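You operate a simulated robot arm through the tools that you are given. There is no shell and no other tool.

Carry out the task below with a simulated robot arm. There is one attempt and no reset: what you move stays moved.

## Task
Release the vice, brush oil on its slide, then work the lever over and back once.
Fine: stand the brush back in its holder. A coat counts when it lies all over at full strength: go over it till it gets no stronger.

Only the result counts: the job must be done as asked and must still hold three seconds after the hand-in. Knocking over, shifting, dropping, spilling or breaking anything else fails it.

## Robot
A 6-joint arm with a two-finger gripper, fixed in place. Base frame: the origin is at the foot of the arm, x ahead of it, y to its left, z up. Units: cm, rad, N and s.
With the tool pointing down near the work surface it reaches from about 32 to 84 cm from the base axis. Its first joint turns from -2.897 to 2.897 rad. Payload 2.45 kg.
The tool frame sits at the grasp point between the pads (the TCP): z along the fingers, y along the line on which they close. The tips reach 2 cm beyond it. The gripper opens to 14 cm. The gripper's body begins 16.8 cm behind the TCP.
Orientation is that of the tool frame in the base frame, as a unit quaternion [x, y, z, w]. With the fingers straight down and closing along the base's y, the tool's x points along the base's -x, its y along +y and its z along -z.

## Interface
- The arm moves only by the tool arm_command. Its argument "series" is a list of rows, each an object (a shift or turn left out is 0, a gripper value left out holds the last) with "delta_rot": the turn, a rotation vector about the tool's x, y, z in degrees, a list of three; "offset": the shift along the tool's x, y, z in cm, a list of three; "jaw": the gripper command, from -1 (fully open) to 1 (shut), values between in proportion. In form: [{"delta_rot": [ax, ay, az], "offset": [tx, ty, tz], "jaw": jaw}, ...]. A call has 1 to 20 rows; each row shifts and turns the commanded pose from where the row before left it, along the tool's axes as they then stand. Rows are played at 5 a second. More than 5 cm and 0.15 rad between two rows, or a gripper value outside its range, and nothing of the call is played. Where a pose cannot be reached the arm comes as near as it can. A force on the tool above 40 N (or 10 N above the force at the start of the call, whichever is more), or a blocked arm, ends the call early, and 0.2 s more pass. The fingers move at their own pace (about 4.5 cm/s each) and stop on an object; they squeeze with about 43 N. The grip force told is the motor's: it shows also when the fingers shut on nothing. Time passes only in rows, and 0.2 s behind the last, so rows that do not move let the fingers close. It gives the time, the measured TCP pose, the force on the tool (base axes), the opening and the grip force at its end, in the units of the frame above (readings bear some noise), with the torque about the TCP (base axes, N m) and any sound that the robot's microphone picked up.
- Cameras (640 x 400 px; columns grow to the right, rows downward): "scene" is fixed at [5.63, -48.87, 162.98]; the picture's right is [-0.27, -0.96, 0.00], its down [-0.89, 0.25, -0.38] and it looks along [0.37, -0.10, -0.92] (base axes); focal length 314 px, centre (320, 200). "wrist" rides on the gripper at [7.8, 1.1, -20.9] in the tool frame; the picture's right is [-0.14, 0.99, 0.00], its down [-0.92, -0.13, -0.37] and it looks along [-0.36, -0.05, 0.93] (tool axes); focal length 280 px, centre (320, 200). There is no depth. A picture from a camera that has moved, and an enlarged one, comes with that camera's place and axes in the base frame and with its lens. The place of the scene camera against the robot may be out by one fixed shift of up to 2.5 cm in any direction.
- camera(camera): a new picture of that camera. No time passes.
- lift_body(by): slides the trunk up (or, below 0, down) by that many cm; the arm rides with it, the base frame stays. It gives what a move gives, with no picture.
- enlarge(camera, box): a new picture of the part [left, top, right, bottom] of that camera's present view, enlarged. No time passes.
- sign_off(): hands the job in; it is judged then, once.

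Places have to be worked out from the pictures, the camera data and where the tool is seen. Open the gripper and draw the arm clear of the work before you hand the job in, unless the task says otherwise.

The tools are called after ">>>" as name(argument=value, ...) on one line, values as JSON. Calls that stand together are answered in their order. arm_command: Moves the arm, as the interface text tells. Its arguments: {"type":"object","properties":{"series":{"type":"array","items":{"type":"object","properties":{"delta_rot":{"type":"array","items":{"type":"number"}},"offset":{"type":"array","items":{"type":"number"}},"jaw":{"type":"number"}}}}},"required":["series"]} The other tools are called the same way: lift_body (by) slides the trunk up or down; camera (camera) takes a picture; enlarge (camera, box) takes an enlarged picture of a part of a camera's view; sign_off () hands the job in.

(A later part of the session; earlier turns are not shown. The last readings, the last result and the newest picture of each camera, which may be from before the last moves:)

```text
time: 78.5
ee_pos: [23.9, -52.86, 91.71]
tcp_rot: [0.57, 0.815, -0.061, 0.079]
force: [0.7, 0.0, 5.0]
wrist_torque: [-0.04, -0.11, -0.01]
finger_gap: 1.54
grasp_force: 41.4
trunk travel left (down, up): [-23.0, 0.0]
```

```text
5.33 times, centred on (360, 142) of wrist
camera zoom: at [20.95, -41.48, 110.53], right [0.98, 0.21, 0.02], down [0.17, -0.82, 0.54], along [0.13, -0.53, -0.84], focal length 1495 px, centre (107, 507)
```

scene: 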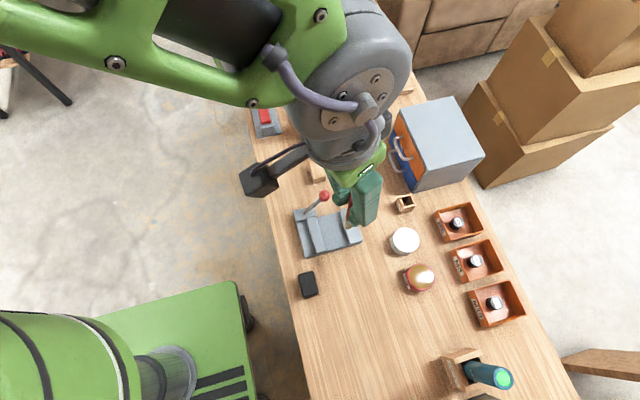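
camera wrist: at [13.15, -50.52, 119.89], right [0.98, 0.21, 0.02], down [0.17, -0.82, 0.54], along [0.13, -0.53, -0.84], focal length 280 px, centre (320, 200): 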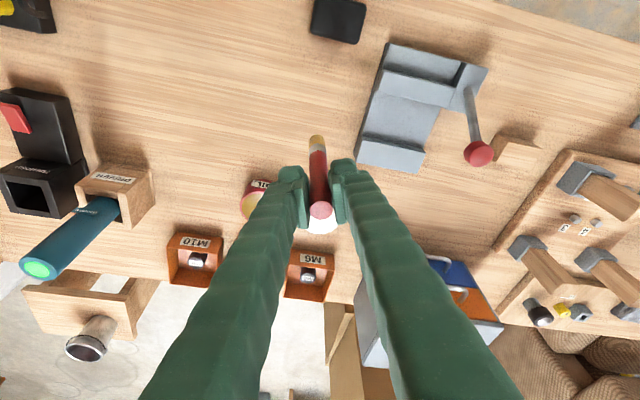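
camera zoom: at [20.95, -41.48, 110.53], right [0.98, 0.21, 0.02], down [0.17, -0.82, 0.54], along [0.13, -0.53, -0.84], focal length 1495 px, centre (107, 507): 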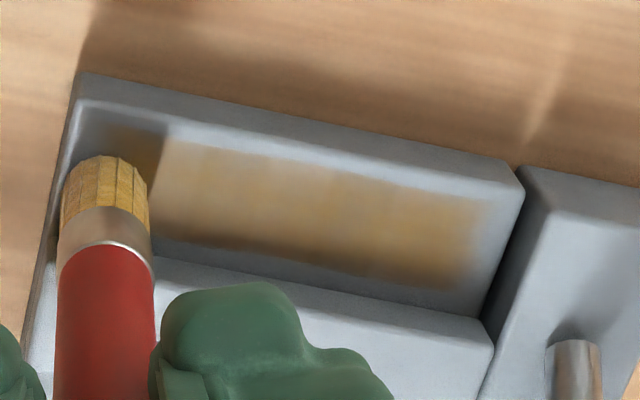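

The coat is filling in with a clear rectangular outline. I'll do passes nearer the rear edge (y about -52.1), then look again.

>>> arm_command(series=[{"offset": [0.83, 0.307, -0.168]}, {"offset": [-0.355, 1.0, 0.064]}, {"offset": [-0.355, 1.0, 0.064]}, {"offset": [-0.355, 1.0, 0.064]}, {"offset": [-0.355, 1.0, 0.064]}, {"offset": [-0.355, 1.0, 0.064]}, {"offset": [-0.355, 1.0, 0.064]}, {"offset": [-0.355, 1.0, 0.064]}, {"offset": [-0.355, 1.0, 0.064]}, {"offset": [0.355, -1.0, -0.064]}, {"offset": [0.355, -1.0, -0.064]}, {"offset": [0.355, -1.0, -0.064]}, {"offset": [0.355, -1.0, -0.064]}, {"offset": [0.355, -1.0, -0.064]}, {"offset": [0.355, -1.0, -0.064]}, {"offset": [0.355, -1.0, -0.064]}, {"offset": [0.355, -1.0, -0.064]}, {"offset": [0, 0, 0]}])

>>> enlarge(camera="wrist", box=[300, 105, 420, 180])

```text
time: 82.3
ee_pos: [22.86, -52.0, 91.63]
tcp_rot: [0.57, 0.816, -0.056, 0.078]
force: [1.3, -0.1, 9.4]
wrist_torque: [-0.14, -0.11, -0.01]
finger_gap: 1.54
grasp_force: 41.7
out of reach, approached as far as the arm can: row 3, 4, 5, 6, 7, 8, 9, 13, 14, 15, 16, 17
trunk travel left (down, up): [-23.0, 0.0]
```

```text
5.33 times, centred on (360, 142) of wrist
camera zoom: at [19.79, -40.64, 110.57], right [0.98, 0.21, 0.03], down [0.17, -0.83, 0.54], along [0.14, -0.52, -0.84], focal length 1495 px, centre (107, 507)
```

zoom: 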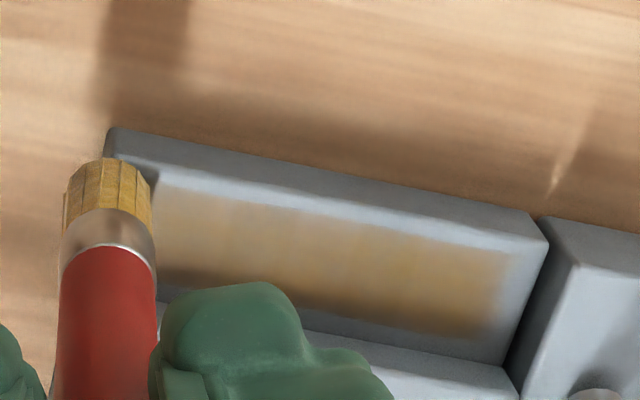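

The coat looks good, but this spot hit a wrist limit: with the trunk raised the forearm is too steep. I'll lift the brush clear, then lower the trunk 12 cm for a better arm posture.

>>> arm_command(series=[{"offset": [-0.4, 0, -2.0]}, {"offset": [-0.8, 0, -4.0]}, {"offset": [-0.8, 0, -4.0]}, {"offset": [-0.8, 0, -4.0]}, {"offset": [0, 0, 0]}])

```text
time: 83.5
ee_pos: [24.5, -52.55, 102.43]
tcp_rot: [0.578, 0.808, -0.049, 0.106]
force: [-1.3, 0.2, 0.2]
wrist_torque: [0.0, -0.06, 0.07]
finger_gap: 1.51
grasp_force: 41.5
out of reach, approached as far as the arm can: row 2, 3
trunk travel left (down, up): [-23.0, 0.0]
```

The arm is near a wrist singularity (tool almost in line with the forearm). I'll pitch the tool 16° inward in free air to get away from it and read the pose.

>>> arm_command(series=[{"delta_rot": [0, 8, 0]}, {"delta_rot": [0, 8, 0]}, {"offset": [0, 0, 0]}])

>>> camera(camera="scene")

```text
time: 84.3
ee_pos: [24.35, -52.48, 102.42]
tcp_rot: [0.568, 0.823, 0.028, -0.011]
force: [-0.4, 0.1, -0.1]
wrist_torque: [0.0, -0.01, 0.0]
finger_gap: 1.53
grasp_force: 41.3
trunk travel left (down, up): [-23.0, 0.0]
```

```text
taken
```

scene: 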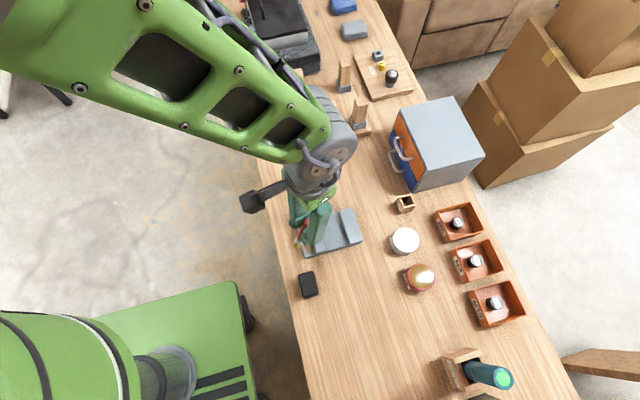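

That restored smooth motion. I'll raise 5 cm more, then lower the trunk 12 cm so the brush ends well above everything.

>>> arm_command(series=[{"offset": [0.12, 0.08, -2.49]}, {"offset": [0.12, 0.08, -2.49]}, {"offset": [0, 0, 0]}])

>>> lift_body(by=-12)

```text
time: 85.1
ee_pos: [24.45, -52.45, 107.39]
tcp_rot: [0.568, 0.823, 0.029, -0.01]
force: [-1.4, 0.1, 0.0]
wrist_torque: [-0.02, 0.0, -0.01]
finger_gap: 1.52
grasp_force: 41.5
trunk travel left (down, up): [-23.0, 0.0]
```

```text
time: 86.6
ee_pos: [24.27, -52.61, 95.45]
tcp_rot: [0.568, 0.822, 0.028, -0.008]
force: [0.1, -0.3, 0.4]
wrist_torque: [-0.03, 0.01, 0.0]
finger_gap: 1.54
grasp_force: 41.4
trunk travel left (down, up): [-11.0, 12.0]
```

The trunk is down 12 and the TCP is at z 95.5. I'll restore the tool pitch so the brush hangs upright again and check with the camera.

>>> arm_command(series=[{"delta_rot": [1.25, -6.86, 0.24]}, {"delta_rot": [1.25, -6.86, 0.24]}, {"offset": [0, 0, 0]}])

>>> camera(camera="wrist")

>>> enlarge(camera="wrist", box=[280, 60, 440, 200])

```text
time: 87.4
ee_pos: [24.38, -52.6, 95.47]
tcp_rot: [0.571, 0.815, -0.058, 0.077]
force: [0.8, -0.7, 0.2]
wrist_torque: [0.02, -0.01, -0.01]
finger_gap: 1.53
grasp_force: 41.2
trunk travel left (down, up): [-11.0, 12.0]
```

```text
taken
camera wrist: at [21.47, -41.1, 114.39], right [0.98, 0.21, 0.02], down [0.17, -0.83, 0.54], along [0.13, -0.52, -0.84], focal length 280 px, centre (320, 200)
```

wrist: 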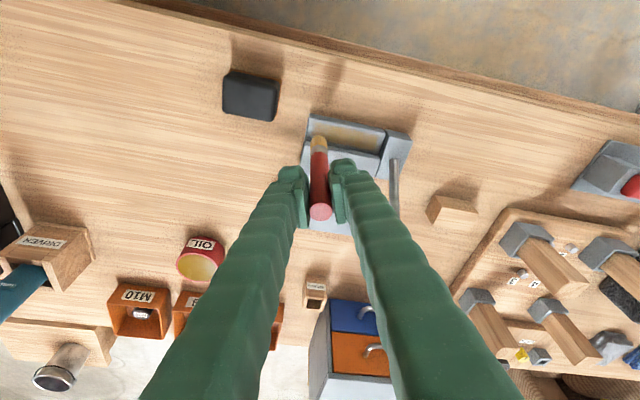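

```text
2.86 times, centred on (360, 130) of wrist
camera zoom: at [21.47, -41.1, 114.39], right [0.98, 0.21, 0.02], down [0.17, -0.83, 0.54], along [0.13, -0.52, -0.84], focal length 801 px, centre (206, 400)
```

zoom: 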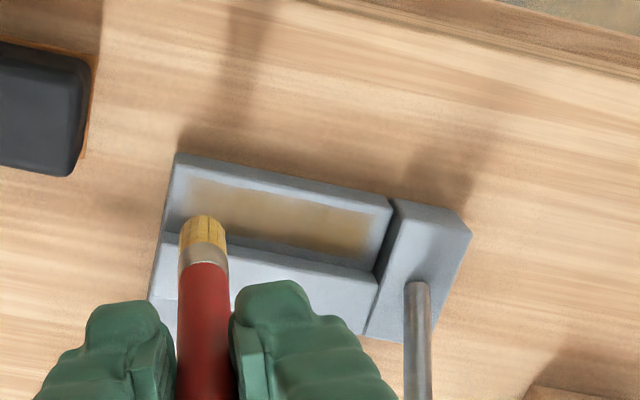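

The coat now covers about x 23.8–32.4, y -53.5 to -51.5. I'll touch down again at (24, -53) and make more passes, watching whether it gets stronger.

>>> arm_command(series=[{"offset": [0.35, -0.5, 1.75]}, {"offset": [0.0, -0.1, 1.65]}, {"offset": [0.04, 0, 0.2]}, {"offset": [0.03, 0, 0.15]}, {"offset": [0, 0, 0]}])

```text
time: 88.6
ee_pos: [23.93, -53.17, 91.53]
tcp_rot: [0.571, 0.816, -0.057, 0.076]
force: [0.3, 0.1, 0.3]
wrist_torque: [0.01, -0.01, 0.03]
finger_gap: 1.55
grasp_force: 41.5
trunk travel left (down, up): [-11.0, 12.0]
```

No force yet at z 91.5. I'll lower 0.2 more and stroke to x 32.3 and back at y about -53.1.

>>> arm_command(series=[{"offset": [0.02, 0, 0.1]}, {"offset": [0.02, 0, 0.08]}, {"offset": [-0.35, 0.987, 0.064]}, {"offset": [-0.35, 0.987, 0.064]}, {"offset": [-0.35, 0.987, 0.064]}, {"offset": [-0.35, 0.987, 0.064]}, {"offset": [-0.35, 0.987, 0.064]}, {"offset": [-0.35, 0.987, 0.064]}, {"offset": [-0.35, 0.987, 0.064]}, {"offset": [-0.35, 0.987, 0.064]}, {"offset": [0.35, -0.987, -0.064]}, {"offset": [0.35, -0.987, -0.064]}, {"offset": [0.35, -0.987, -0.064]}, {"offset": [0.35, -0.987, -0.064]}, {"offset": [0.35, -0.987, -0.064]}, {"offset": [0.35, -0.987, -0.064]}, {"offset": [0.35, -0.987, -0.064]}, {"offset": [0.35, -0.987, -0.064]}, {"offset": [0, 0, 0]}])

>>> enlarge(camera="wrist", box=[300, 105, 420, 180])

```text
time: 92.6
ee_pos: [23.83, -52.9, 91.5]
tcp_rot: [0.57, 0.816, -0.058, 0.077]
force: [1.6, 0.3, 11.3]
wrist_torque: [-0.01, -0.26, 0.01]
finger_gap: 1.56
grasp_force: 41.7
trunk travel left (down, up): [-11.0, 12.0]
```

```text
5.33 times, centred on (360, 142) of wrist
camera zoom: at [20.93, -41.53, 110.5], right [0.98, 0.21, 0.02], down [0.17, -0.83, 0.54], along [0.13, -0.52, -0.84], focal length 1495 px, centre (107, 507)
```

zoom: 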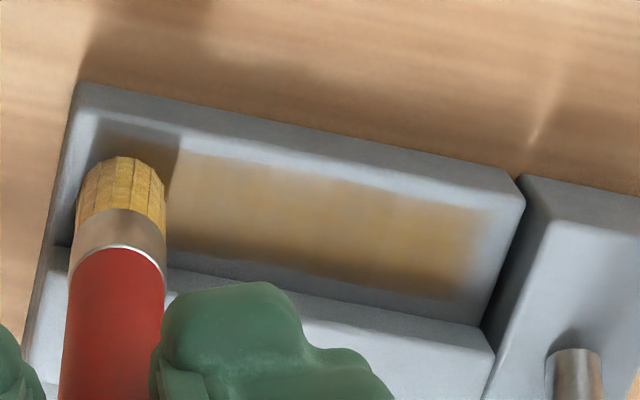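

The band looks about as strong as before. I'll make passes along the rear side (y about -52.1) and compare before deciding whether the brush needs re-oiling.

>>> arm_command(series=[{"offset": [0.83, 0.307, -0.168]}, {"offset": [-0.35, 0.987, 0.064]}, {"offset": [-0.35, 0.987, 0.064]}, {"offset": [-0.35, 0.987, 0.064]}, {"offset": [-0.35, 0.987, 0.064]}, {"offset": [-0.35, 0.987, 0.064]}, {"offset": [-0.35, 0.987, 0.064]}, {"offset": [-0.35, 0.987, 0.064]}, {"offset": [-0.35, 0.987, 0.064]}, {"offset": [0.35, -0.987, -0.064]}, {"offset": [0.35, -0.987, -0.064]}, {"offset": [0.35, -0.987, -0.064]}, {"offset": [0.35, -0.987, -0.064]}, {"offset": [0.35, -0.987, -0.064]}, {"offset": [0.35, -0.987, -0.064]}, {"offset": [0.35, -0.987, -0.064]}, {"offset": [0.35, -0.987, -0.064]}, {"offset": [0, 0, 0]}])

>>> enlarge(camera="wrist", box=[300, 105, 420, 180])

```text
time: 96.4
ee_pos: [23.79, -52.05, 91.52]
tcp_rot: [0.57, 0.816, -0.057, 0.076]
force: [-0.2, -0.2, -0.6]
wrist_torque: [-0.01, -0.02, -0.04]
finger_gap: 1.51
grasp_force: 41.4
trunk travel left (down, up): [-11.0, 12.0]
```

```text
5.33 times, centred on (360, 142) of wrist
camera zoom: at [20.93, -40.65, 110.52], right [0.98, 0.21, 0.02], down [0.17, -0.83, 0.54], along [0.13, -0.52, -0.84], focal length 1495 px, centre (107, 507)
```

zoom: 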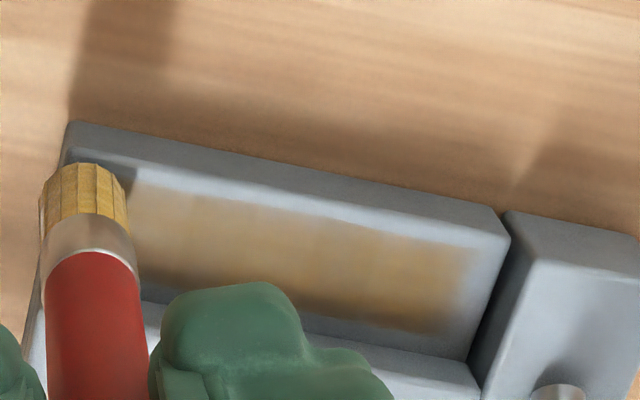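

The left part looks paler and there's no contact force at this end, so I'll press 0.15 cm lower and repeat the pass at this y.

>>> arm_command(series=[{"offset": [0.03, 0, 0.14]}, {"offset": [-0.35, 0.987, 0.064]}, {"offset": [-0.35, 0.987, 0.064]}, {"offset": [-0.35, 0.987, 0.064]}, {"offset": [-0.35, 0.987, 0.064]}, {"offset": [-0.35, 0.987, 0.064]}, {"offset": [-0.35, 0.987, 0.064]}, {"offset": [-0.35, 0.987, 0.064]}, {"offset": [-0.35, 0.987, 0.064]}, {"offset": [0.35, -0.987, -0.064]}, {"offset": [0.35, -0.987, -0.064]}, {"offset": [0.35, -0.987, -0.064]}, {"offset": [0.35, -0.987, -0.064]}, {"offset": [0.35, -0.987, -0.064]}, {"offset": [0.35, -0.987, -0.064]}, {"offset": [0.35, -0.987, -0.064]}, {"offset": [0.35, -0.987, -0.064]}, {"offset": [0, 0, 0]}])

>>> enlarge(camera="wrist", box=[300, 105, 420, 180])

```text
time: 100.2
ee_pos: [23.74, -52.09, 91.33]
tcp_rot: [0.57, 0.816, -0.057, 0.076]
force: [2.4, -1.1, 11.7]
wrist_torque: [-0.13, -0.25, 0.02]
finger_gap: 1.54
grasp_force: 41.3
trunk travel left (down, up): [-11.0, 12.0]
```

```text
5.33 times, centred on (360, 142) of wrist
camera zoom: at [20.87, -40.67, 110.36], right [0.98, 0.21, 0.02], down [0.17, -0.83, 0.54], along [0.13, -0.52, -0.84], focal length 1495 px, centre (107, 507)
```

zoom: 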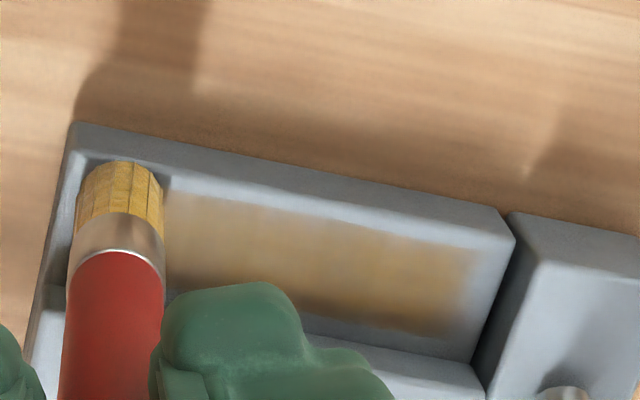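

The left side darkened slightly. I'll run a denser zigzag of four passes stepping from y -52.1 to -53.0 with this contact.

>>> arm_command(series=[{"offset": [-0.704, 1.974, 0.129]}, {"offset": [-0.704, 1.974, 0.129]}, {"offset": [-0.704, 1.974, 0.129]}, {"offset": [-0.704, 1.974, 0.129]}, {"offset": [-0.276, -0.102, 0.056]}, {"offset": [0.704, -1.974, -0.129]}, {"offset": [0.704, -1.974, -0.129]}, {"offset": [0.704, -1.974, -0.129]}, {"offset": [0.704, -1.974, -0.129]}, {"offset": [-0.276, -0.102, 0.056]}, {"offset": [-0.704, 1.974, 0.129]}, {"offset": [-0.704, 1.974, 0.129]}, {"offset": [-0.704, 1.974, 0.129]}, {"offset": [-0.704, 1.974, 0.129]}, {"offset": [-0.276, -0.102, 0.056]}, {"offset": [0.704, -1.974, -0.129]}, {"offset": [0.704, -1.974, -0.129]}, {"offset": [0.704, -1.974, -0.129]}, {"offset": [0.704, -1.974, -0.129]}, {"offset": [0, 0, 0]}])

>>> enlarge(camera="wrist", box=[300, 105, 420, 180])

```text
time: 104.4
ee_pos: [23.84, -52.94, 91.31]
tcp_rot: [0.57, 0.816, -0.057, 0.076]
force: [-0.4, -0.3, -0.9]
wrist_torque: [0.03, 0.01, -0.03]
finger_gap: 1.56
grasp_force: 41.5
trunk travel left (down, up): [-11.0, 12.0]
```

```text
5.33 times, centred on (360, 142) of wrist
camera zoom: at [20.94, -41.57, 110.33], right [0.98, 0.21, 0.02], down [0.17, -0.83, 0.54], along [0.13, -0.52, -0.84], focal length 1495 px, centre (107, 507)
```

zoom: 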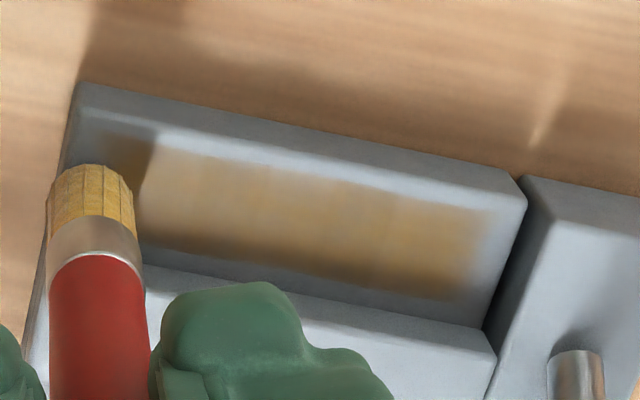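

The patch looks fairly even but possibly not at full strength, and the brush may be running low. I'll lift off and go back to the oil pot to reload.

>>> arm_command(series=[{"offset": [-0.73, 0, -3.78]}, {"offset": [-0.73, 0, -3.78]}, {"offset": [-3.01, -3.61, 0.94]}, {"offset": [-3.01, -3.61, 0.94]}, {"offset": [-3.01, -3.61, 0.94]}, {"offset": [-3.01, -3.61, 0.94]}, {"offset": [-3.01, -3.61, 0.94]}, {"offset": [-3.01, -3.61, 0.94]}, {"offset": [0, 0, 0]}])

>>> camera(camera="wrist")

>>> enlarge(camera="wrist", box=[240, 90, 400, 220])

>>> enlarge(camera="scene", box=[280, 190, 380, 270])

```text
time: 106.4
ee_pos: [9.94, -78.26, 97.19]
tcp_rot: [0.57, 0.816, -0.057, 0.076]
force: [0.3, -0.6, -1.4]
wrist_torque: [0.02, 0.0, 0.05]
finger_gap: 1.55
grasp_force: 41.0
trunk travel left (down, up): [-11.0, 12.0]
```

```text
taken
camera wrist: at [7.07, -66.7, 116.23], right [0.98, 0.21, 0.02], down [0.17, -0.83, 0.54], along [0.13, -0.52, -0.84], focal length 280 px, centre (320, 200)
```

wrist: 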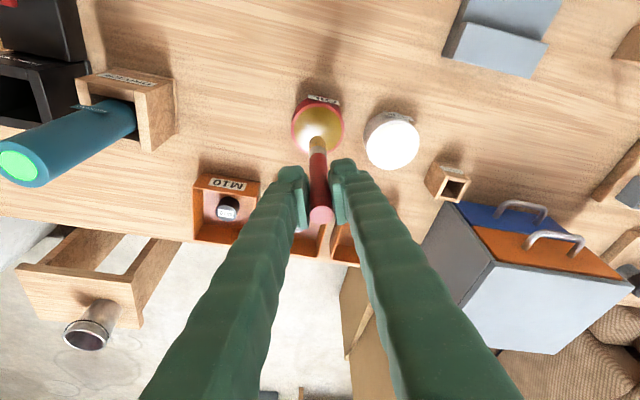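

```text
3.08 times, centred on (320, 155) of wrist
camera zoom: at [7.07, -66.7, 116.23], right [0.98, 0.21, 0.02], down [0.17, -0.83, 0.54], along [0.13, -0.52, -0.84], focal length 863 px, centre (320, 338)
```

zoom: 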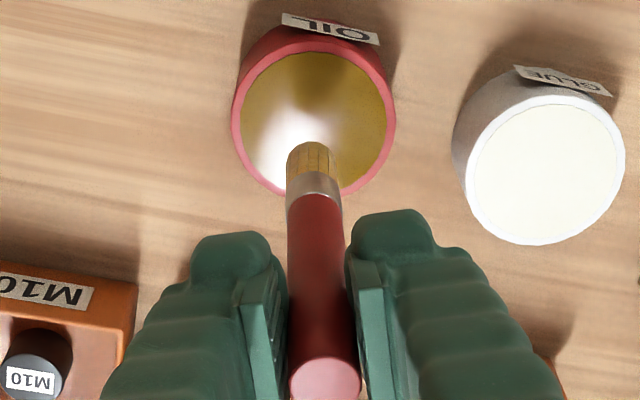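

```text
5.00 times, centred on (330, 230) of scene
camera zoom: at [5.63, -48.87, 162.98], right [-0.27, -0.96, 0.0], down [-0.89, 0.25, -0.38], along [0.37, -0.1, -0.92], focal length 1570 px, centre (270, 50)
```

zoom: 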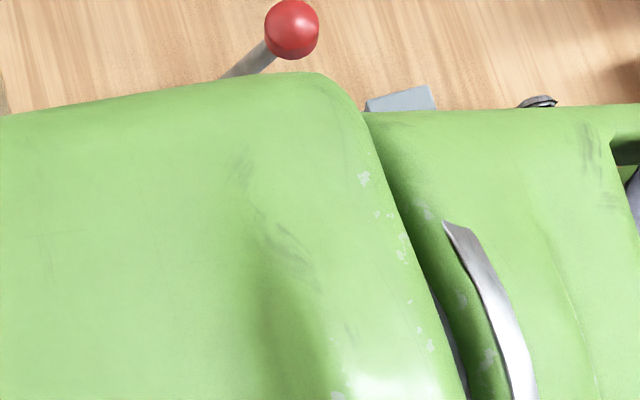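

The brush is over the oil again. I'll lower to z 93.8 in small final steps, checking force.

>>> arm_command(series=[{"offset": [0.28, 0, 1.47]}, {"offset": [0.28, 0, 1.47]}, {"offset": [0.04, 0, 0.2]}, {"offset": [0.04, 0, 0.2]}, {"offset": [0, 0, 0]}])

```text
time: 107.6
ee_pos: [9.91, -78.15, 93.64]
tcp_rot: [0.57, 0.816, -0.057, 0.076]
force: [0.4, -0.4, -0.1]
wrist_torque: [0.02, -0.02, -0.04]
finger_gap: 1.54
grasp_force: 41.6
trunk travel left (down, up): [-11.0, 12.0]
```

No contact yet at z 93.6. I'll step down another 0.3 cm gently.

>>> arm_command(series=[{"offset": [0.03, 0, 0.15]}, {"offset": [0.03, 0, 0.15]}, {"offset": [0, 0, 0]}])

>>> enlarge(camera="wrist", box=[270, 90, 370, 190])

```text
time: 108.4
ee_pos: [9.97, -78.02, 93.37]
tcp_rot: [0.57, 0.816, -0.058, 0.076]
force: [-0.6, -0.2, -0.5]
wrist_torque: [0.03, 0.03, -0.02]
finger_gap: 1.55
grasp_force: 41.8
trunk travel left (down, up): [-11.0, 12.0]
```

```text
4.00 times, centred on (320, 140) of wrist
camera zoom: at [7.04, -66.68, 112.35], right [0.98, 0.21, 0.02], down [0.17, -0.83, 0.54], along [0.13, -0.52, -0.84], focal length 1122 px, centre (320, 440)
```

zoom: 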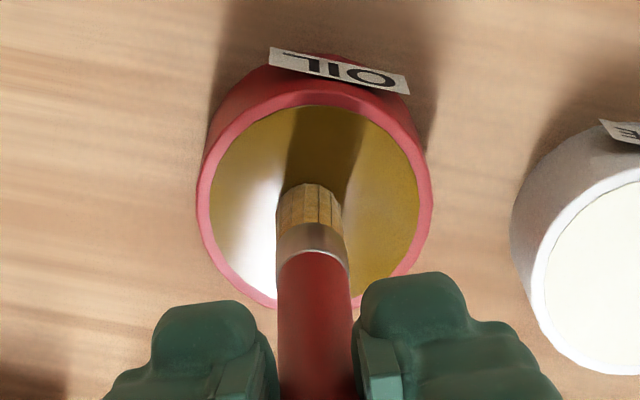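

Bristles still hover slightly above the surface and look paler, so reloading makes sense. I'll step down another 0.3 cm.

>>> arm_command(series=[{"offset": [0.03, 0, 0.15]}, {"offset": [0.03, 0, 0.15]}, {"offset": [0, 0, 0]}, {"offset": [0, 0, 0]}])

>>> enlarge(camera="wrist", box=[270, 90, 370, 190])

```text
time: 109.4
ee_pos: [9.9, -78.16, 93.35]
tcp_rot: [0.57, 0.816, -0.06, 0.077]
force: [-1.3, 1.2, 17.9]
wrist_torque: [0.0, 0.01, 0.01]
finger_gap: 1.58
grasp_force: 41.8
trunk travel left (down, up): [-11.0, 12.0]
```

```text
4.00 times, centred on (320, 140) of wrist
camera zoom: at [7.05, -66.62, 112.23], right [0.98, 0.21, 0.02], down [0.17, -0.82, 0.54], along [0.13, -0.53, -0.84], focal length 1122 px, centre (320, 440)
```

zoom: 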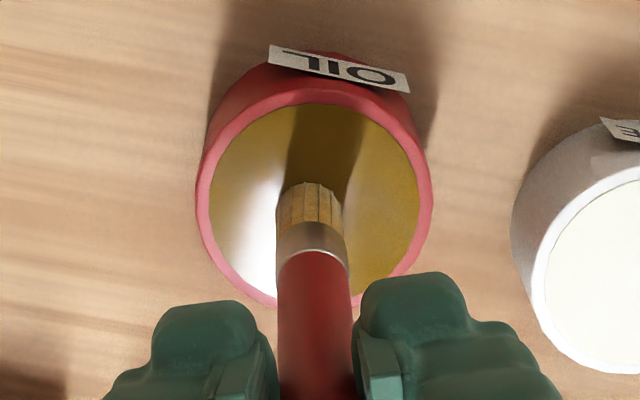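

Contact at 18 N; the bristles are reloaded. I'll lift and carry it back above the slide's left end.

>>> arm_command(series=[{"offset": [0, 0, 0]}, {"offset": [-0.37, 0, -1.9]}, {"offset": [-0.37, 0, -1.9]}, {"offset": [3.01, 3.61, -0.94]}, {"offset": [3.01, 3.61, -0.94]}, {"offset": [3.01, 3.61, -0.94]}, {"offset": [3.01, 3.61, -0.94]}, {"offset": [3.01, 3.61, -0.94]}, {"offset": [3.01, 3.61, -0.94]}, {"offset": [0, 0, 0]}])

>>> enlarge(camera="wrist", box=[280, 80, 440, 200])

```text
time: 111.6
ee_pos: [23.88, -53.01, 98.79]
tcp_rot: [0.571, 0.816, -0.058, 0.077]
force: [-0.1, -0.3, 0.4]
wrist_torque: [-0.02, 0.03, -0.01]
finger_gap: 1.53
grasp_force: 41.5
trunk travel left (down, up): [-11.0, 12.0]
```

```text
3.33 times, centred on (360, 140) of wrist
camera zoom: at [20.96, -41.56, 117.82], right [0.98, 0.21, 0.02], down [0.17, -0.83, 0.54], along [0.13, -0.52, -0.84], focal length 935 px, centre (187, 400)
```

zoom: 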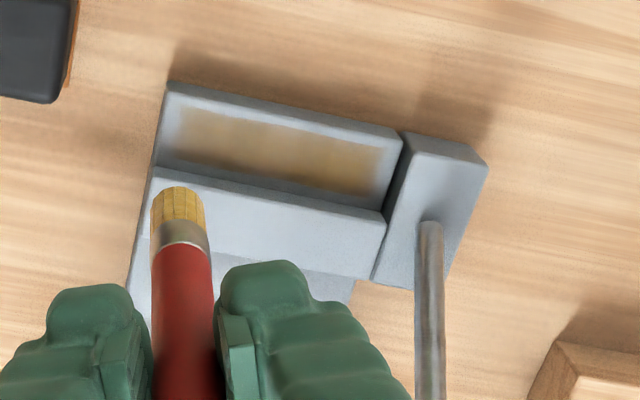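

The left end of the patch (x under 24.5) looks paler than the rest. I'll touch down further left, at x about 23.5, and feel for contact.

>>> arm_command(series=[{"offset": [0.74, -0.165, 3.47]}, {"offset": [0.74, -0.165, 3.47]}, {"offset": [0.03, 0, 0.2]}, {"offset": [0.03, 0, 0.15]}, {"offset": [0, 0, 0]}])

```text
time: 112.8
ee_pos: [23.53, -52.99, 91.43]
tcp_rot: [0.57, 0.816, -0.057, 0.076]
force: [-0.1, -0.5, -0.4]
wrist_torque: [0.01, -0.01, 0.01]
finger_gap: 1.54
grasp_force: 41.6
trunk travel left (down, up): [-11.0, 12.0]
```

Not touching yet at z 91.4. Two more 0.15 cm steps.

>>> arm_command(series=[{"offset": [0.03, 0, 0.15]}, {"offset": [0.03, 0, 0.15]}, {"offset": [0, 0, 0]}])

```text
time: 113.6
ee_pos: [23.59, -53.15, 91.29]
tcp_rot: [0.571, 0.815, -0.058, 0.076]
force: [-1.1, 3.3, 17.9]
wrist_torque: [0.2, 0.08, -0.01]
finger_gap: 1.56
grasp_force: 41.2
trunk travel left (down, up): [-11.0, 12.0]
```

Contact at 18 N. I'll make a slow pass from x 23.5 to 32.5 and back along the jaw side.

>>> arm_command(series=[{"offset": [-0.338, 0.939, 0.059]}, {"offset": [-0.338, 0.939, 0.059]}, {"offset": [-0.338, 0.939, 0.059]}, {"offset": [-0.338, 0.939, 0.059]}, {"offset": [-0.338, 0.939, 0.059]}, {"offset": [-0.338, 0.939, 0.059]}, {"offset": [-0.338, 0.939, 0.059]}, {"offset": [-0.338, 0.939, 0.059]}, {"offset": [-0.338, 0.939, 0.059]}, {"offset": [0.338, -0.939, -0.059]}, {"offset": [0.338, -0.939, -0.059]}, {"offset": [0.338, -0.939, -0.059]}, {"offset": [0.338, -0.939, -0.059]}, {"offset": [0.338, -0.939, -0.059]}, {"offset": [0.338, -0.939, -0.059]}, {"offset": [0.338, -0.939, -0.059]}, {"offset": [0.338, -0.939, -0.059]}, {"offset": [0.338, -0.939, -0.059]}, {"offset": [0, 0, 0]}])

>>> enlarge(camera="wrist", box=[300, 105, 420, 180])

```text
time: 117.6
ee_pos: [23.48, -53.0, 91.12]
tcp_rot: [0.57, 0.816, -0.059, 0.076]
force: [3.6, 1.8, 13.1]
wrist_torque: [-0.01, -0.43, 0.0]
finger_gap: 1.55
grasp_force: 41.2
trunk travel left (down, up): [-11.0, 12.0]
```

```text
5.33 times, centred on (360, 142) of wrist
camera zoom: at [20.58, -41.55, 110.16], right [0.98, 0.21, 0.02], down [0.17, -0.83, 0.54], along [0.13, -0.52, -0.84], focal length 1495 px, centre (107, 507)
```

zoom: 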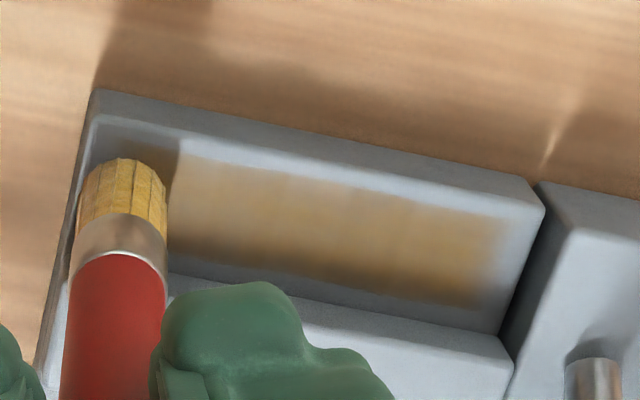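

The coat holds its strength on the jaw side. Next passes at y -52.6 and -52.15 over the full length.

>>> arm_command(series=[{"offset": [0.37, 0.138, -0.06]}, {"offset": [-0.507, 1.408, 0.089]}, {"offset": [-0.507, 1.408, 0.089]}, {"offset": [-0.507, 1.408, 0.089]}, {"offset": [-0.507, 1.408, 0.089]}, {"offset": [-0.507, 1.408, 0.089]}, {"offset": [-0.507, 1.408, 0.089]}, {"offset": [0.415, 0.155, -0.07]}, {"offset": [0.507, -1.408, -0.089]}, {"offset": [0.507, -1.408, -0.089]}, {"offset": [0.507, -1.408, -0.089]}, {"offset": [0.507, -1.408, -0.089]}, {"offset": [0.507, -1.408, -0.089]}, {"offset": [0.507, -1.408, -0.089]}, {"offset": [0, 0, 0]}])

>>> enlarge(camera="wrist", box=[300, 105, 420, 180])

```text
time: 120.8
ee_pos: [23.4, -52.27, 91.0]
tcp_rot: [0.571, 0.816, -0.058, 0.077]
force: [0.5, 0.4, 7.3]
wrist_torque: [-0.07, -0.09, 0.02]
finger_gap: 1.55
grasp_force: 41.6
trunk travel left (down, up): [-11.0, 12.0]
```

```text
5.33 times, centred on (360, 142) of wrist
camera zoom: at [20.55, -40.73, 110.1], right [0.98, 0.21, 0.02], down [0.17, -0.83, 0.54], along [0.13, -0.52, -0.84], focal length 1495 px, centre (107, 507)
```

zoom: 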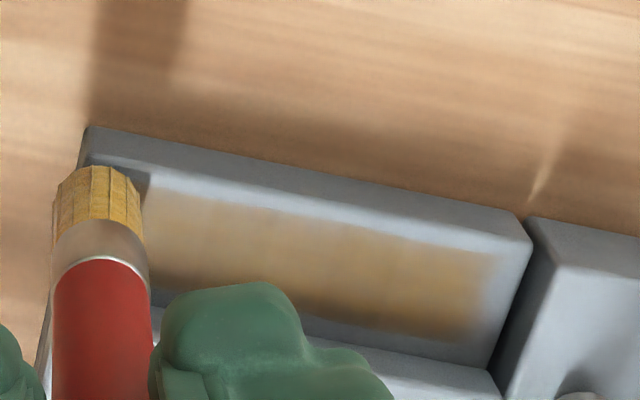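

It looks uniform except possibly the extreme left, which the brush hides. I'll do one more pass near the rear edge and some short cross strokes at the left end.

>>> arm_command(series=[{"offset": [0.32, 0.12, -0.06]}, {"offset": [-0.507, 1.408, 0.089]}, {"offset": [-0.507, 1.408, 0.089]}, {"offset": [-0.507, 1.408, 0.089]}, {"offset": [-0.507, 1.408, 0.089]}, {"offset": [-0.507, 1.408, 0.089]}, {"offset": [-0.507, 1.408, 0.089]}, {"offset": [0.507, -1.408, -0.089]}, {"offset": [0.507, -1.408, -0.089]}, {"offset": [0.507, -1.408, -0.089]}, {"offset": [0.507, -1.408, -0.089]}, {"offset": [0.507, -1.408, -0.089]}, {"offset": [0.507, -1.408, -0.089]}, {"offset": [-0.6, -0.22, 0.11]}, {"offset": [-0.6, -0.22, 0.11]}, {"offset": [-0.17, 0.47, 0.03]}, {"offset": [0.6, 0.22, -0.11]}, {"offset": [0.6, 0.22, -0.11]}, {"offset": [0, 0, 0]}])

>>> enlarge(camera="wrist", box=[300, 105, 420, 180])

```text
time: 124.8
ee_pos: [24.07, -51.8, 91.03]
tcp_rot: [0.57, 0.816, -0.058, 0.077]
force: [0.6, -0.7, 2.1]
wrist_torque: [-0.05, -0.03, 0.01]
finger_gap: 1.55
grasp_force: 41.5
trunk travel left (down, up): [-11.0, 12.0]
```

```text
5.33 times, centred on (360, 142) of wrist
camera zoom: at [21.1, -40.4, 110.09], right [0.98, 0.21, 0.02], down [0.17, -0.83, 0.54], along [0.13, -0.52, -0.84], focal length 1495 px, centre (107, 507)
```

zoom: 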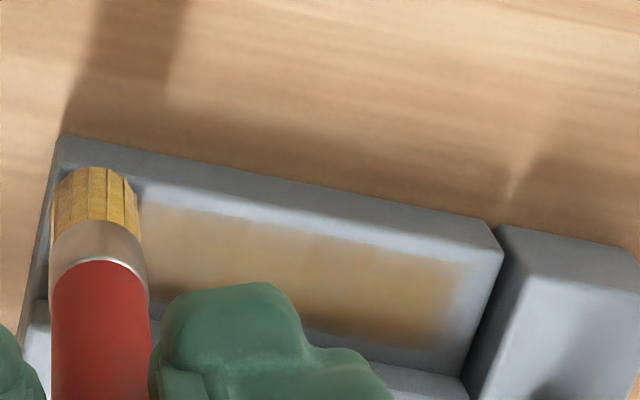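

I'll lift and shift left to see the entire patch unobstructed.

>>> arm_command(series=[{"offset": [-0.73, 0, -3.78]}, {"offset": [-0.73, 0, -3.78]}, {"offset": [1.35, -3.76, -0.24]}, {"offset": [0, 0, 0]}])

>>> enlarge(camera="wrist", box=[320, 70, 440, 160])

>>> enlarge(camera="wrist", box=[270, 100, 370, 220])

```text
time: 125.8
ee_pos: [20.0, -51.8, 98.74]
tcp_rot: [0.57, 0.816, -0.057, 0.076]
force: [-0.9, 1.0, 0.6]
wrist_torque: [0.03, -0.03, 0.03]
finger_gap: 1.51
grasp_force: 41.5
trunk travel left (down, up): [-11.0, 12.0]
```

```text
4.44 times, centred on (380, 115) of wrist
camera zoom: at [17.07, -40.39, 117.73], right [0.98, 0.21, 0.02], down [0.17, -0.83, 0.54], along [0.13, -0.52, -0.84], focal length 1246 px, centre (53, 578)
```

zoom: 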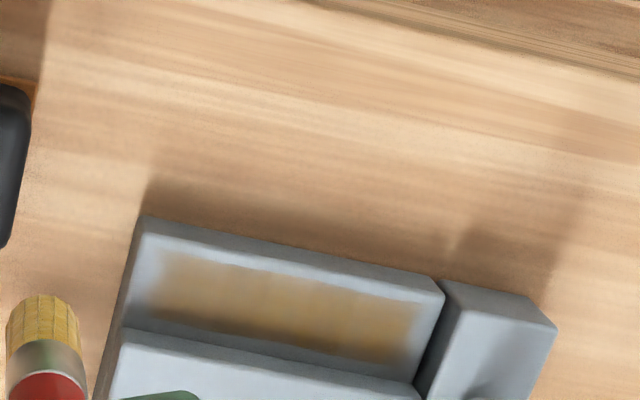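

```text
3.33 times, centred on (320, 160) of wrist
camera zoom: at [17.07, -40.39, 117.73], right [0.98, 0.21, 0.02], down [0.17, -0.83, 0.54], along [0.13, -0.52, -0.84], focal length 935 px, centre (320, 333)
```

zoom: 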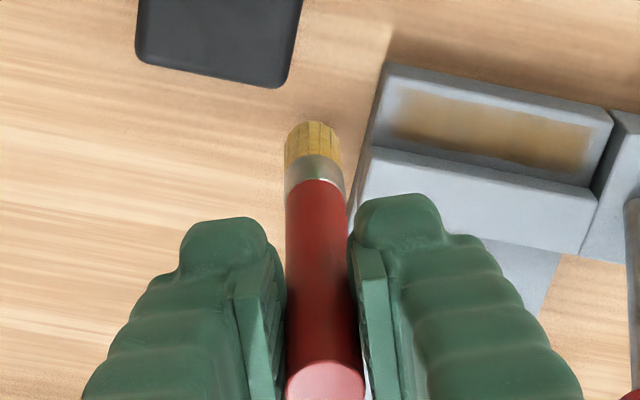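

The patch reads as one even golden band with margins on both ends. A tighter zoom to check uniformity, particularly the left end.

>>> enlarge(camera="wrist", box=[340, 112, 410, 156])

```text
9.09 times, centred on (375, 134) of wrist
camera zoom: at [17.07, -40.39, 117.73], right [0.98, 0.21, 0.02], down [0.17, -0.83, 0.54], along [0.13, -0.52, -0.84], focal length 2549 px, centre (-180, 800)
```

zoom: 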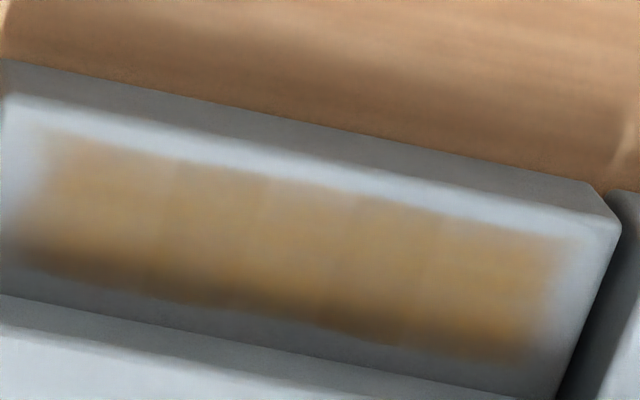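

Cells are visible: the right side is a bit more golden than the left, so I'll do another round over the left half and the whole patch. First touch down at (23.5, -51.9).

>>> arm_command(series=[{"offset": [0.07, 1.65, 3.8]}, {"offset": [0.07, 1.65, 3.8]}, {"offset": [0.03, 0, 0.15]}, {"offset": [0.03, 0, 0.15]}, {"offset": [0, 0, 0]}])

```text
time: 127.0
ee_pos: [23.65, -51.8, 91.1]
tcp_rot: [0.57, 0.816, -0.059, 0.077]
force: [-1.6, 2.5, 14.4]
wrist_torque: [0.2, 0.1, -0.02]
finger_gap: 1.53
grasp_force: 41.4
trunk travel left (down, up): [-11.0, 12.0]
```

Contact at 14 N. I'll zigzag slowly over the left half, x 23.5–28.5, stepping y from -51.85 to -52.65.

>>> arm_command(series=[{"offset": [-0.338, 0.939, 0.059]}, {"offset": [-0.338, 0.939, 0.059]}, {"offset": [-0.338, 0.939, 0.059]}, {"offset": [-0.338, 0.939, 0.059]}, {"offset": [-0.338, 0.939, 0.059]}, {"offset": [-0.37, -0.138, 0.072]}, {"offset": [0.338, -0.939, -0.059]}, {"offset": [0.338, -0.939, -0.059]}, {"offset": [0.338, -0.939, -0.059]}, {"offset": [0.338, -0.939, -0.059]}, {"offset": [0.338, -0.939, -0.059]}, {"offset": [-0.37, -0.138, 0.072]}, {"offset": [-0.338, 0.939, 0.059]}, {"offset": [-0.338, 0.939, 0.059]}, {"offset": [-0.338, 0.939, 0.059]}, {"offset": [-0.338, 0.939, 0.059]}, {"offset": [-0.338, 0.939, 0.059]}, {"offset": [0, 0, 0]}])

```text
time: 130.8
ee_pos: [28.64, -52.65, 90.98]
tcp_rot: [0.57, 0.816, -0.058, 0.076]
force: [-0.3, 0.7, 3.9]
wrist_torque: [0.02, 0.04, -0.02]
finger_gap: 1.54
grasp_force: 41.7
trunk travel left (down, up): [-11.0, 12.0]
```

Still in light contact at z 91. I'll press 0.08 cm more and sweep the jaw side (y -53.05) over the left half and then the full length.

>>> arm_command(series=[{"offset": [-0.35, -0.138, 0.15]}, {"offset": [0.338, -0.939, -0.059]}, {"offset": [0.338, -0.939, -0.059]}, {"offset": [0.338, -0.939, -0.059]}, {"offset": [0.338, -0.939, -0.059]}, {"offset": [0.338, -0.939, -0.059]}, {"offset": [-0.338, 0.939, 0.059]}, {"offset": [-0.338, 0.939, 0.059]}, {"offset": [-0.338, 0.939, 0.059]}, {"offset": [-0.338, 0.939, 0.059]}, {"offset": [-0.338, 0.939, 0.059]}, {"offset": [-0.338, 0.939, 0.059]}, {"offset": [-0.338, 0.939, 0.059]}, {"offset": [-0.338, 0.939, 0.059]}, {"offset": [-0.338, 0.939, 0.059]}, {"offset": [0.46, 0.17, -0.09]}, {"offset": [0, 0, 0]}])

>>> enlarge(camera="wrist", box=[220, 90, 380, 200])

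```text
time: 134.4
ee_pos: [32.64, -52.65, 90.85]
tcp_rot: [0.571, 0.816, -0.058, 0.076]
force: [-0.7, -2.9, 7.0]
wrist_torque: [-0.3, -0.08, 0.01]
finger_gap: 1.56
grasp_force: 41.5
trunk travel left (down, up): [-11.0, 12.0]
```

```text
3.64 times, centred on (300, 145) of wrist
camera zoom: at [29.7, -41.17, 109.92], right [0.98, 0.21, 0.02], down [0.17, -0.83, 0.54], along [0.13, -0.52, -0.84], focal length 1020 px, centre (393, 400)
```

zoom: 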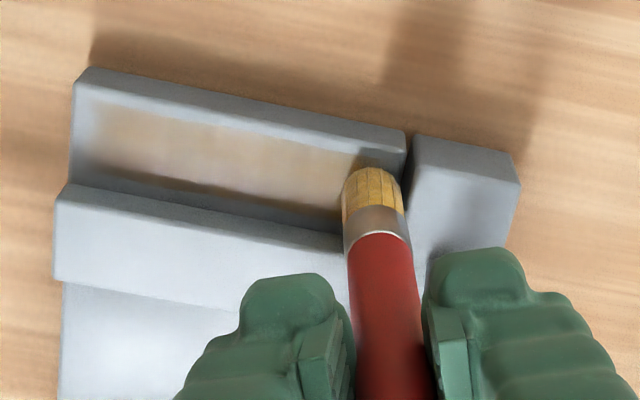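

From this side the film shows more glare, so colour depends on view. I'll sweep back left at y -52.65 and right again at y -52.05.

>>> arm_command(series=[{"offset": [0.507, -1.408, -0.089]}, {"offset": [0.507, -1.408, -0.089]}, {"offset": [0.507, -1.408, -0.089]}, {"offset": [0.507, -1.408, -0.089]}, {"offset": [0.507, -1.408, -0.089]}, {"offset": [0.507, -1.408, -0.089]}, {"offset": [0.56, 0.2, -0.08]}, {"offset": [-0.507, 1.408, 0.089]}, {"offset": [-0.507, 1.408, 0.089]}, {"offset": [-0.507, 1.408, 0.089]}, {"offset": [-0.507, 1.408, 0.089]}, {"offset": [-0.507, 1.408, 0.089]}, {"offset": [-0.507, 1.408, 0.089]}, {"offset": [0.507, -1.408, -0.089]}, {"offset": [0.507, -1.408, -0.089]}, {"offset": [0.507, -1.408, -0.089]}, {"offset": [0.507, -1.408, -0.089]}, {"offset": [0.507, -1.408, -0.089]}, {"offset": [0.507, -1.408, -0.089]}, {"offset": [0, 0, 0]}])

```text
time: 138.6
ee_pos: [23.59, -52.03, 91.05]
tcp_rot: [0.571, 0.816, -0.058, 0.077]
force: [0.7, -0.3, 8.6]
wrist_torque: [-0.15, -0.08, 0.0]
finger_gap: 1.52
grasp_force: 41.4
trunk travel left (down, up): [-11.0, 12.0]
```

Now I'll lift back to the same reference view, (20, -51.8, 98.7), for a like-for-like comparison.

>>> arm_command(series=[{"offset": [-0.07, -1.65, -3.87]}, {"offset": [-0.07, -1.65, -3.87]}, {"offset": [0.08, 0.03, -0.1]}, {"offset": [0, 0, 0]}])

>>> enlarge(camera="wrist", box=[340, 112, 410, 156])

>>> enlarge(camera="wrist", box=[270, 100, 370, 220])

```text
time: 139.6
ee_pos: [20.11, -51.69, 98.54]
tcp_rot: [0.571, 0.815, -0.058, 0.077]
force: [0.4, 1.0, 0.2]
wrist_torque: [0.01, 0.0, -0.01]
finger_gap: 1.54
grasp_force: 40.6
trunk travel left (down, up): [-11.0, 12.0]
```

```text
9.09 times, centred on (375, 134) of wrist
camera zoom: at [17.18, -40.32, 117.58], right [0.98, 0.21, 0.02], down [0.17, -0.83, 0.54], along [0.13, -0.52, -0.84], focal length 2549 px, centre (-180, 800)
```

zoom: 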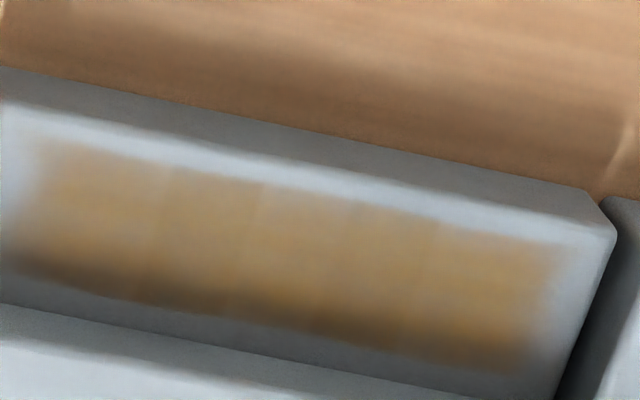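

```text
3.33 times, centred on (320, 160) of wrist
camera zoom: at [17.18, -40.32, 117.58], right [0.98, 0.21, 0.02], down [0.17, -0.83, 0.54], along [0.13, -0.52, -0.84], focal length 935 px, centre (320, 333)
```

zoom: 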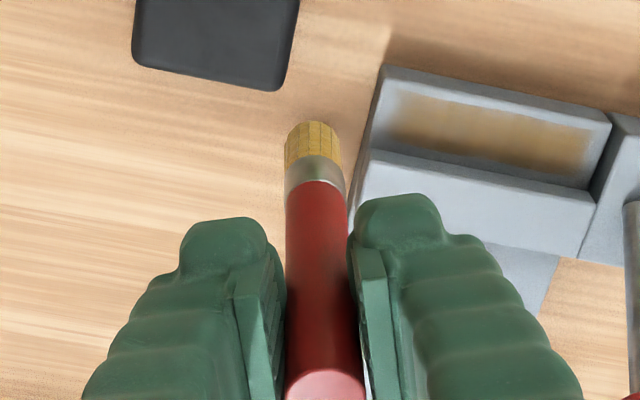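

The left side did get stronger, so it wasn't saturated. I'll do another full zigzag round; first touch down at (23.5, -51.85).

>>> arm_command(series=[{"offset": [0.07, 1.62, 3.77]}, {"offset": [0.07, 1.62, 3.77]}, {"offset": [0.03, 0, 0.12]}, {"offset": [0.0, 0, 0]}])

```text
time: 140.6
ee_pos: [23.52, -51.9, 91.01]
tcp_rot: [0.571, 0.816, -0.058, 0.076]
force: [-0.2, -0.3, 0.1]
wrist_torque: [-0.01, -0.04, 0.01]
finger_gap: 1.55
grasp_force: 41.4
trunk travel left (down, up): [-11.0, 12.0]
```

Just above the surface; I'll lower 0.17 cm and run the four-pass zigzag.

>>> arm_command(series=[{"offset": [0.03, 0, 0.17]}, {"offset": [-0.608, 1.69, 0.106]}, {"offset": [-0.608, 1.69, 0.106]}, {"offset": [-0.608, 1.69, 0.106]}, {"offset": [-0.608, 1.69, 0.106]}, {"offset": [-0.608, 1.69, 0.106]}, {"offset": [-0.37, -0.138, 0.072]}, {"offset": [0.608, -1.69, -0.106]}, {"offset": [0.608, -1.69, -0.106]}, {"offset": [0.608, -1.69, -0.106]}, {"offset": [0.608, -1.69, -0.106]}, {"offset": [0.608, -1.69, -0.106]}, {"offset": [-0.37, -0.138, 0.072]}, {"offset": [-0.608, 1.69, 0.106]}, {"offset": [-0.608, 1.69, 0.106]}, {"offset": [-0.608, 1.69, 0.106]}, {"offset": [-0.608, 1.69, 0.106]}, {"offset": [-0.608, 1.69, 0.106]}, {"offset": [0, 0, 0]}])

```text
time: 144.6
ee_pos: [32.43, -52.76, 90.79]
tcp_rot: [0.571, 0.816, -0.057, 0.076]
force: [-2.0, 0.6, 1.6]
wrist_torque: [0.05, 0.18, 0.01]
finger_gap: 1.53
grasp_force: 41.6
trunk travel left (down, up): [-11.0, 12.0]
```

Light contact remains. I'll press slightly more, sweep the jaw side (y about -53.1) leftwards, then mid-line right and left again.

>>> arm_command(series=[{"offset": [-0.35, -0.138, 0.16]}, {"offset": [0.608, -1.69, -0.106]}, {"offset": [0.608, -1.69, -0.106]}, {"offset": [0.608, -1.69, -0.106]}, {"offset": [0.608, -1.69, -0.106]}, {"offset": [0.608, -1.69, -0.106]}, {"offset": [-0.608, 1.69, 0.106]}, {"offset": [-0.608, 1.69, 0.106]}, {"offset": [-0.608, 1.69, 0.106]}, {"offset": [-0.608, 1.69, 0.106]}, {"offset": [-0.608, 1.69, 0.106]}, {"offset": [0.46, 0.17, -0.09]}, {"offset": [0.608, -1.69, -0.106]}, {"offset": [0.608, -1.69, -0.106]}, {"offset": [0.608, -1.69, -0.106]}, {"offset": [0.608, -1.69, -0.106]}, {"offset": [0.608, -1.69, -0.106]}, {"offset": [0, 0, 0]}])

>>> arm_command(series=[{"offset": [-0.07, -1.65, -3.87]}, {"offset": [-0.07, -1.65, -3.87]}, {"offset": [0.65, 0.25, -0.2]}, {"offset": [0, 0, 0]}])

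>>> enlarge(camera="wrist", box=[340, 112, 410, 156])

```text
time: 148.4
ee_pos: [23.36, -52.51, 90.65]
tcp_rot: [0.57, 0.816, -0.057, 0.076]
force: [0.2, -0.1, 8.6]
wrist_torque: [0.0, -0.12, -0.01]
finger_gap: 1.51
grasp_force: 40.9
trunk travel left (down, up): [-11.0, 12.0]
```

```text
time: 149.4
ee_pos: [20.12, -51.76, 98.51]
tcp_rot: [0.571, 0.815, -0.058, 0.076]
force: [0.9, -0.3, 0.8]
wrist_torque: [0.01, -0.01, -0.01]
finger_gap: 1.56
grasp_force: 41.3
trunk travel left (down, up): [-11.0, 12.0]
```

```text
9.09 times, centred on (375, 134) of wrist
camera zoom: at [17.06, -40.28, 117.45], right [0.98, 0.21, 0.02], down [0.17, -0.83, 0.54], along [0.13, -0.52, -0.84], focal length 2549 px, centre (-180, 800)
```

zoom: 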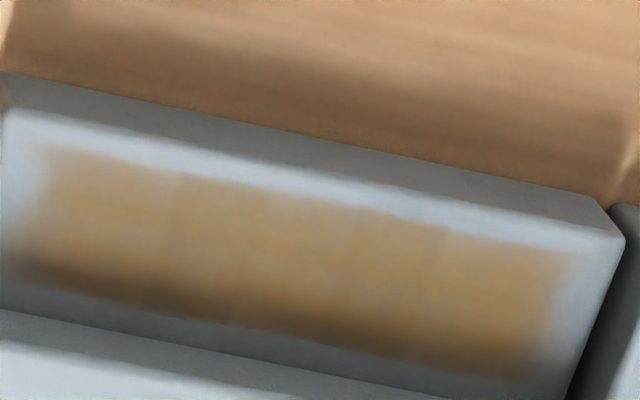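

It looks nearly unchanged from the last round, close to saturation. To be sure, I'll reload once more with oil and do one more round.

>>> arm_command(series=[{"offset": [-3.42, -3.1, 0.93]}, {"offset": [-3.42, -3.1, 0.93]}, {"offset": [-3.42, -3.1, 0.93]}, {"offset": [-3.42, -3.1, 0.93]}, {"offset": [-3.42, -3.1, 0.93]}, {"offset": [-3.42, -3.1, 0.93]}, {"offset": [0, 0, 0]}])

>>> enlarge(camera="wrist", box=[240, 90, 400, 220])

```text
time: 151.0
ee_pos: [9.67, -78.11, 97.19]
tcp_rot: [0.571, 0.815, -0.057, 0.076]
force: [0.8, 0.8, 0.2]
wrist_torque: [0.01, -0.03, 0.0]
finger_gap: 1.54
grasp_force: 40.9
trunk travel left (down, up): [-11.0, 12.0]
```

```text
3.08 times, centred on (320, 155) of wrist
camera zoom: at [6.78, -66.67, 116.14], right [0.98, 0.21, 0.02], down [0.17, -0.83, 0.54], along [0.13, -0.52, -0.84], focal length 863 px, centre (320, 338)
```

zoom: 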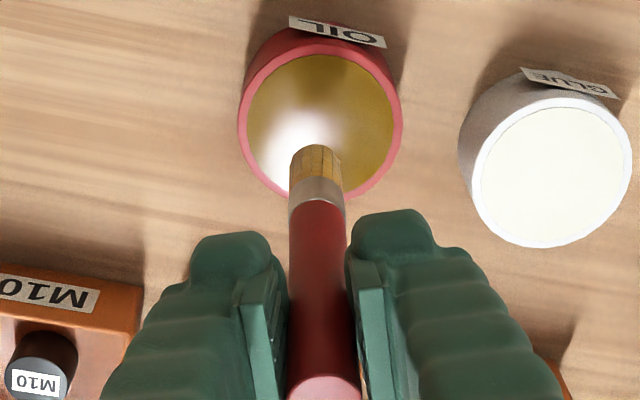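

Over the oil again. I'll lower to z 93.2, then feel for contact.

>>> arm_command(series=[{"offset": [0.37, 0.1, 1.93]}, {"offset": [0.37, 0.1, 1.93]}, {"offset": [0.02, 0, 0.12]}, {"offset": [0.02, 0, 0.12]}, {"offset": [0, 0, 0]}])

```text
time: 152.2
ee_pos: [9.89, -77.94, 92.88]
tcp_rot: [0.571, 0.816, -0.058, 0.076]
force: [0.0, -0.4, 0.0]
wrist_torque: [-0.02, 0.01, -0.04]
finger_gap: 1.55
grasp_force: 41.4
trunk travel left (down, up): [-11.0, 12.0]
```

No touch yet at 92.9; another 0.25 cm in two steps.

>>> arm_command(series=[{"offset": [0.02, 0, 0.12]}, {"offset": [0.02, 0, 0.12]}, {"offset": [0, 0, 0]}, {"offset": [0, 0, 0]}])

```text
time: 153.2
ee_pos: [9.87, -78.05, 92.79]
tcp_rot: [0.571, 0.815, -0.059, 0.077]
force: [-0.2, 1.2, 12.7]
wrist_torque: [0.05, 0.0, 0.02]
finger_gap: 1.55
grasp_force: 41.3
trunk travel left (down, up): [-11.0, 12.0]
```

Contact at 13 N, reloaded. Lifting and returning to the slide's left end.

>>> arm_command(series=[{"offset": [0, 0, 0]}, {"offset": [-0.42, 0, -2.2]}, {"offset": [-0.42, 0, -2.2]}, {"offset": [3.23, 3.62, -0.645]}, {"offset": [3.23, 3.62, -0.645]}, {"offset": [3.23, 3.62, -0.645]}, {"offset": [3.23, 3.62, -0.645]}, {"offset": [3.23, 3.62, -0.645]}, {"offset": [3.23, 3.62, -0.645]}, {"offset": [0, 0, 0]}])

```text
time: 155.4
ee_pos: [23.6, -51.91, 97.08]
tcp_rot: [0.57, 0.816, -0.058, 0.077]
force: [-0.2, -0.4, -0.1]
wrist_torque: [-0.03, 0.0, 0.01]
finger_gap: 1.53
grasp_force: 41.6
trunk travel left (down, up): [-11.0, 12.0]
```

I'm above (23.6, -51.9). Lowering to z 90.9 and feeling for contact.

>>> arm_command(series=[{"offset": [0.585, 0, 3.04]}, {"offset": [0.585, 0, 3.04]}, {"offset": [0.02, 0, 0.12]}, {"offset": [0.02, 0, 0.12]}, {"offset": [0, 0, 0]}])

```text
time: 156.6
ee_pos: [23.6, -51.99, 90.65]
tcp_rot: [0.57, 0.816, -0.059, 0.078]
force: [-1.2, 1.3, 21.1]
wrist_torque: [0.01, -0.01, -0.01]
finger_gap: 1.53
grasp_force: 41.4
trunk travel left (down, up): [-11.0, 12.0]
```

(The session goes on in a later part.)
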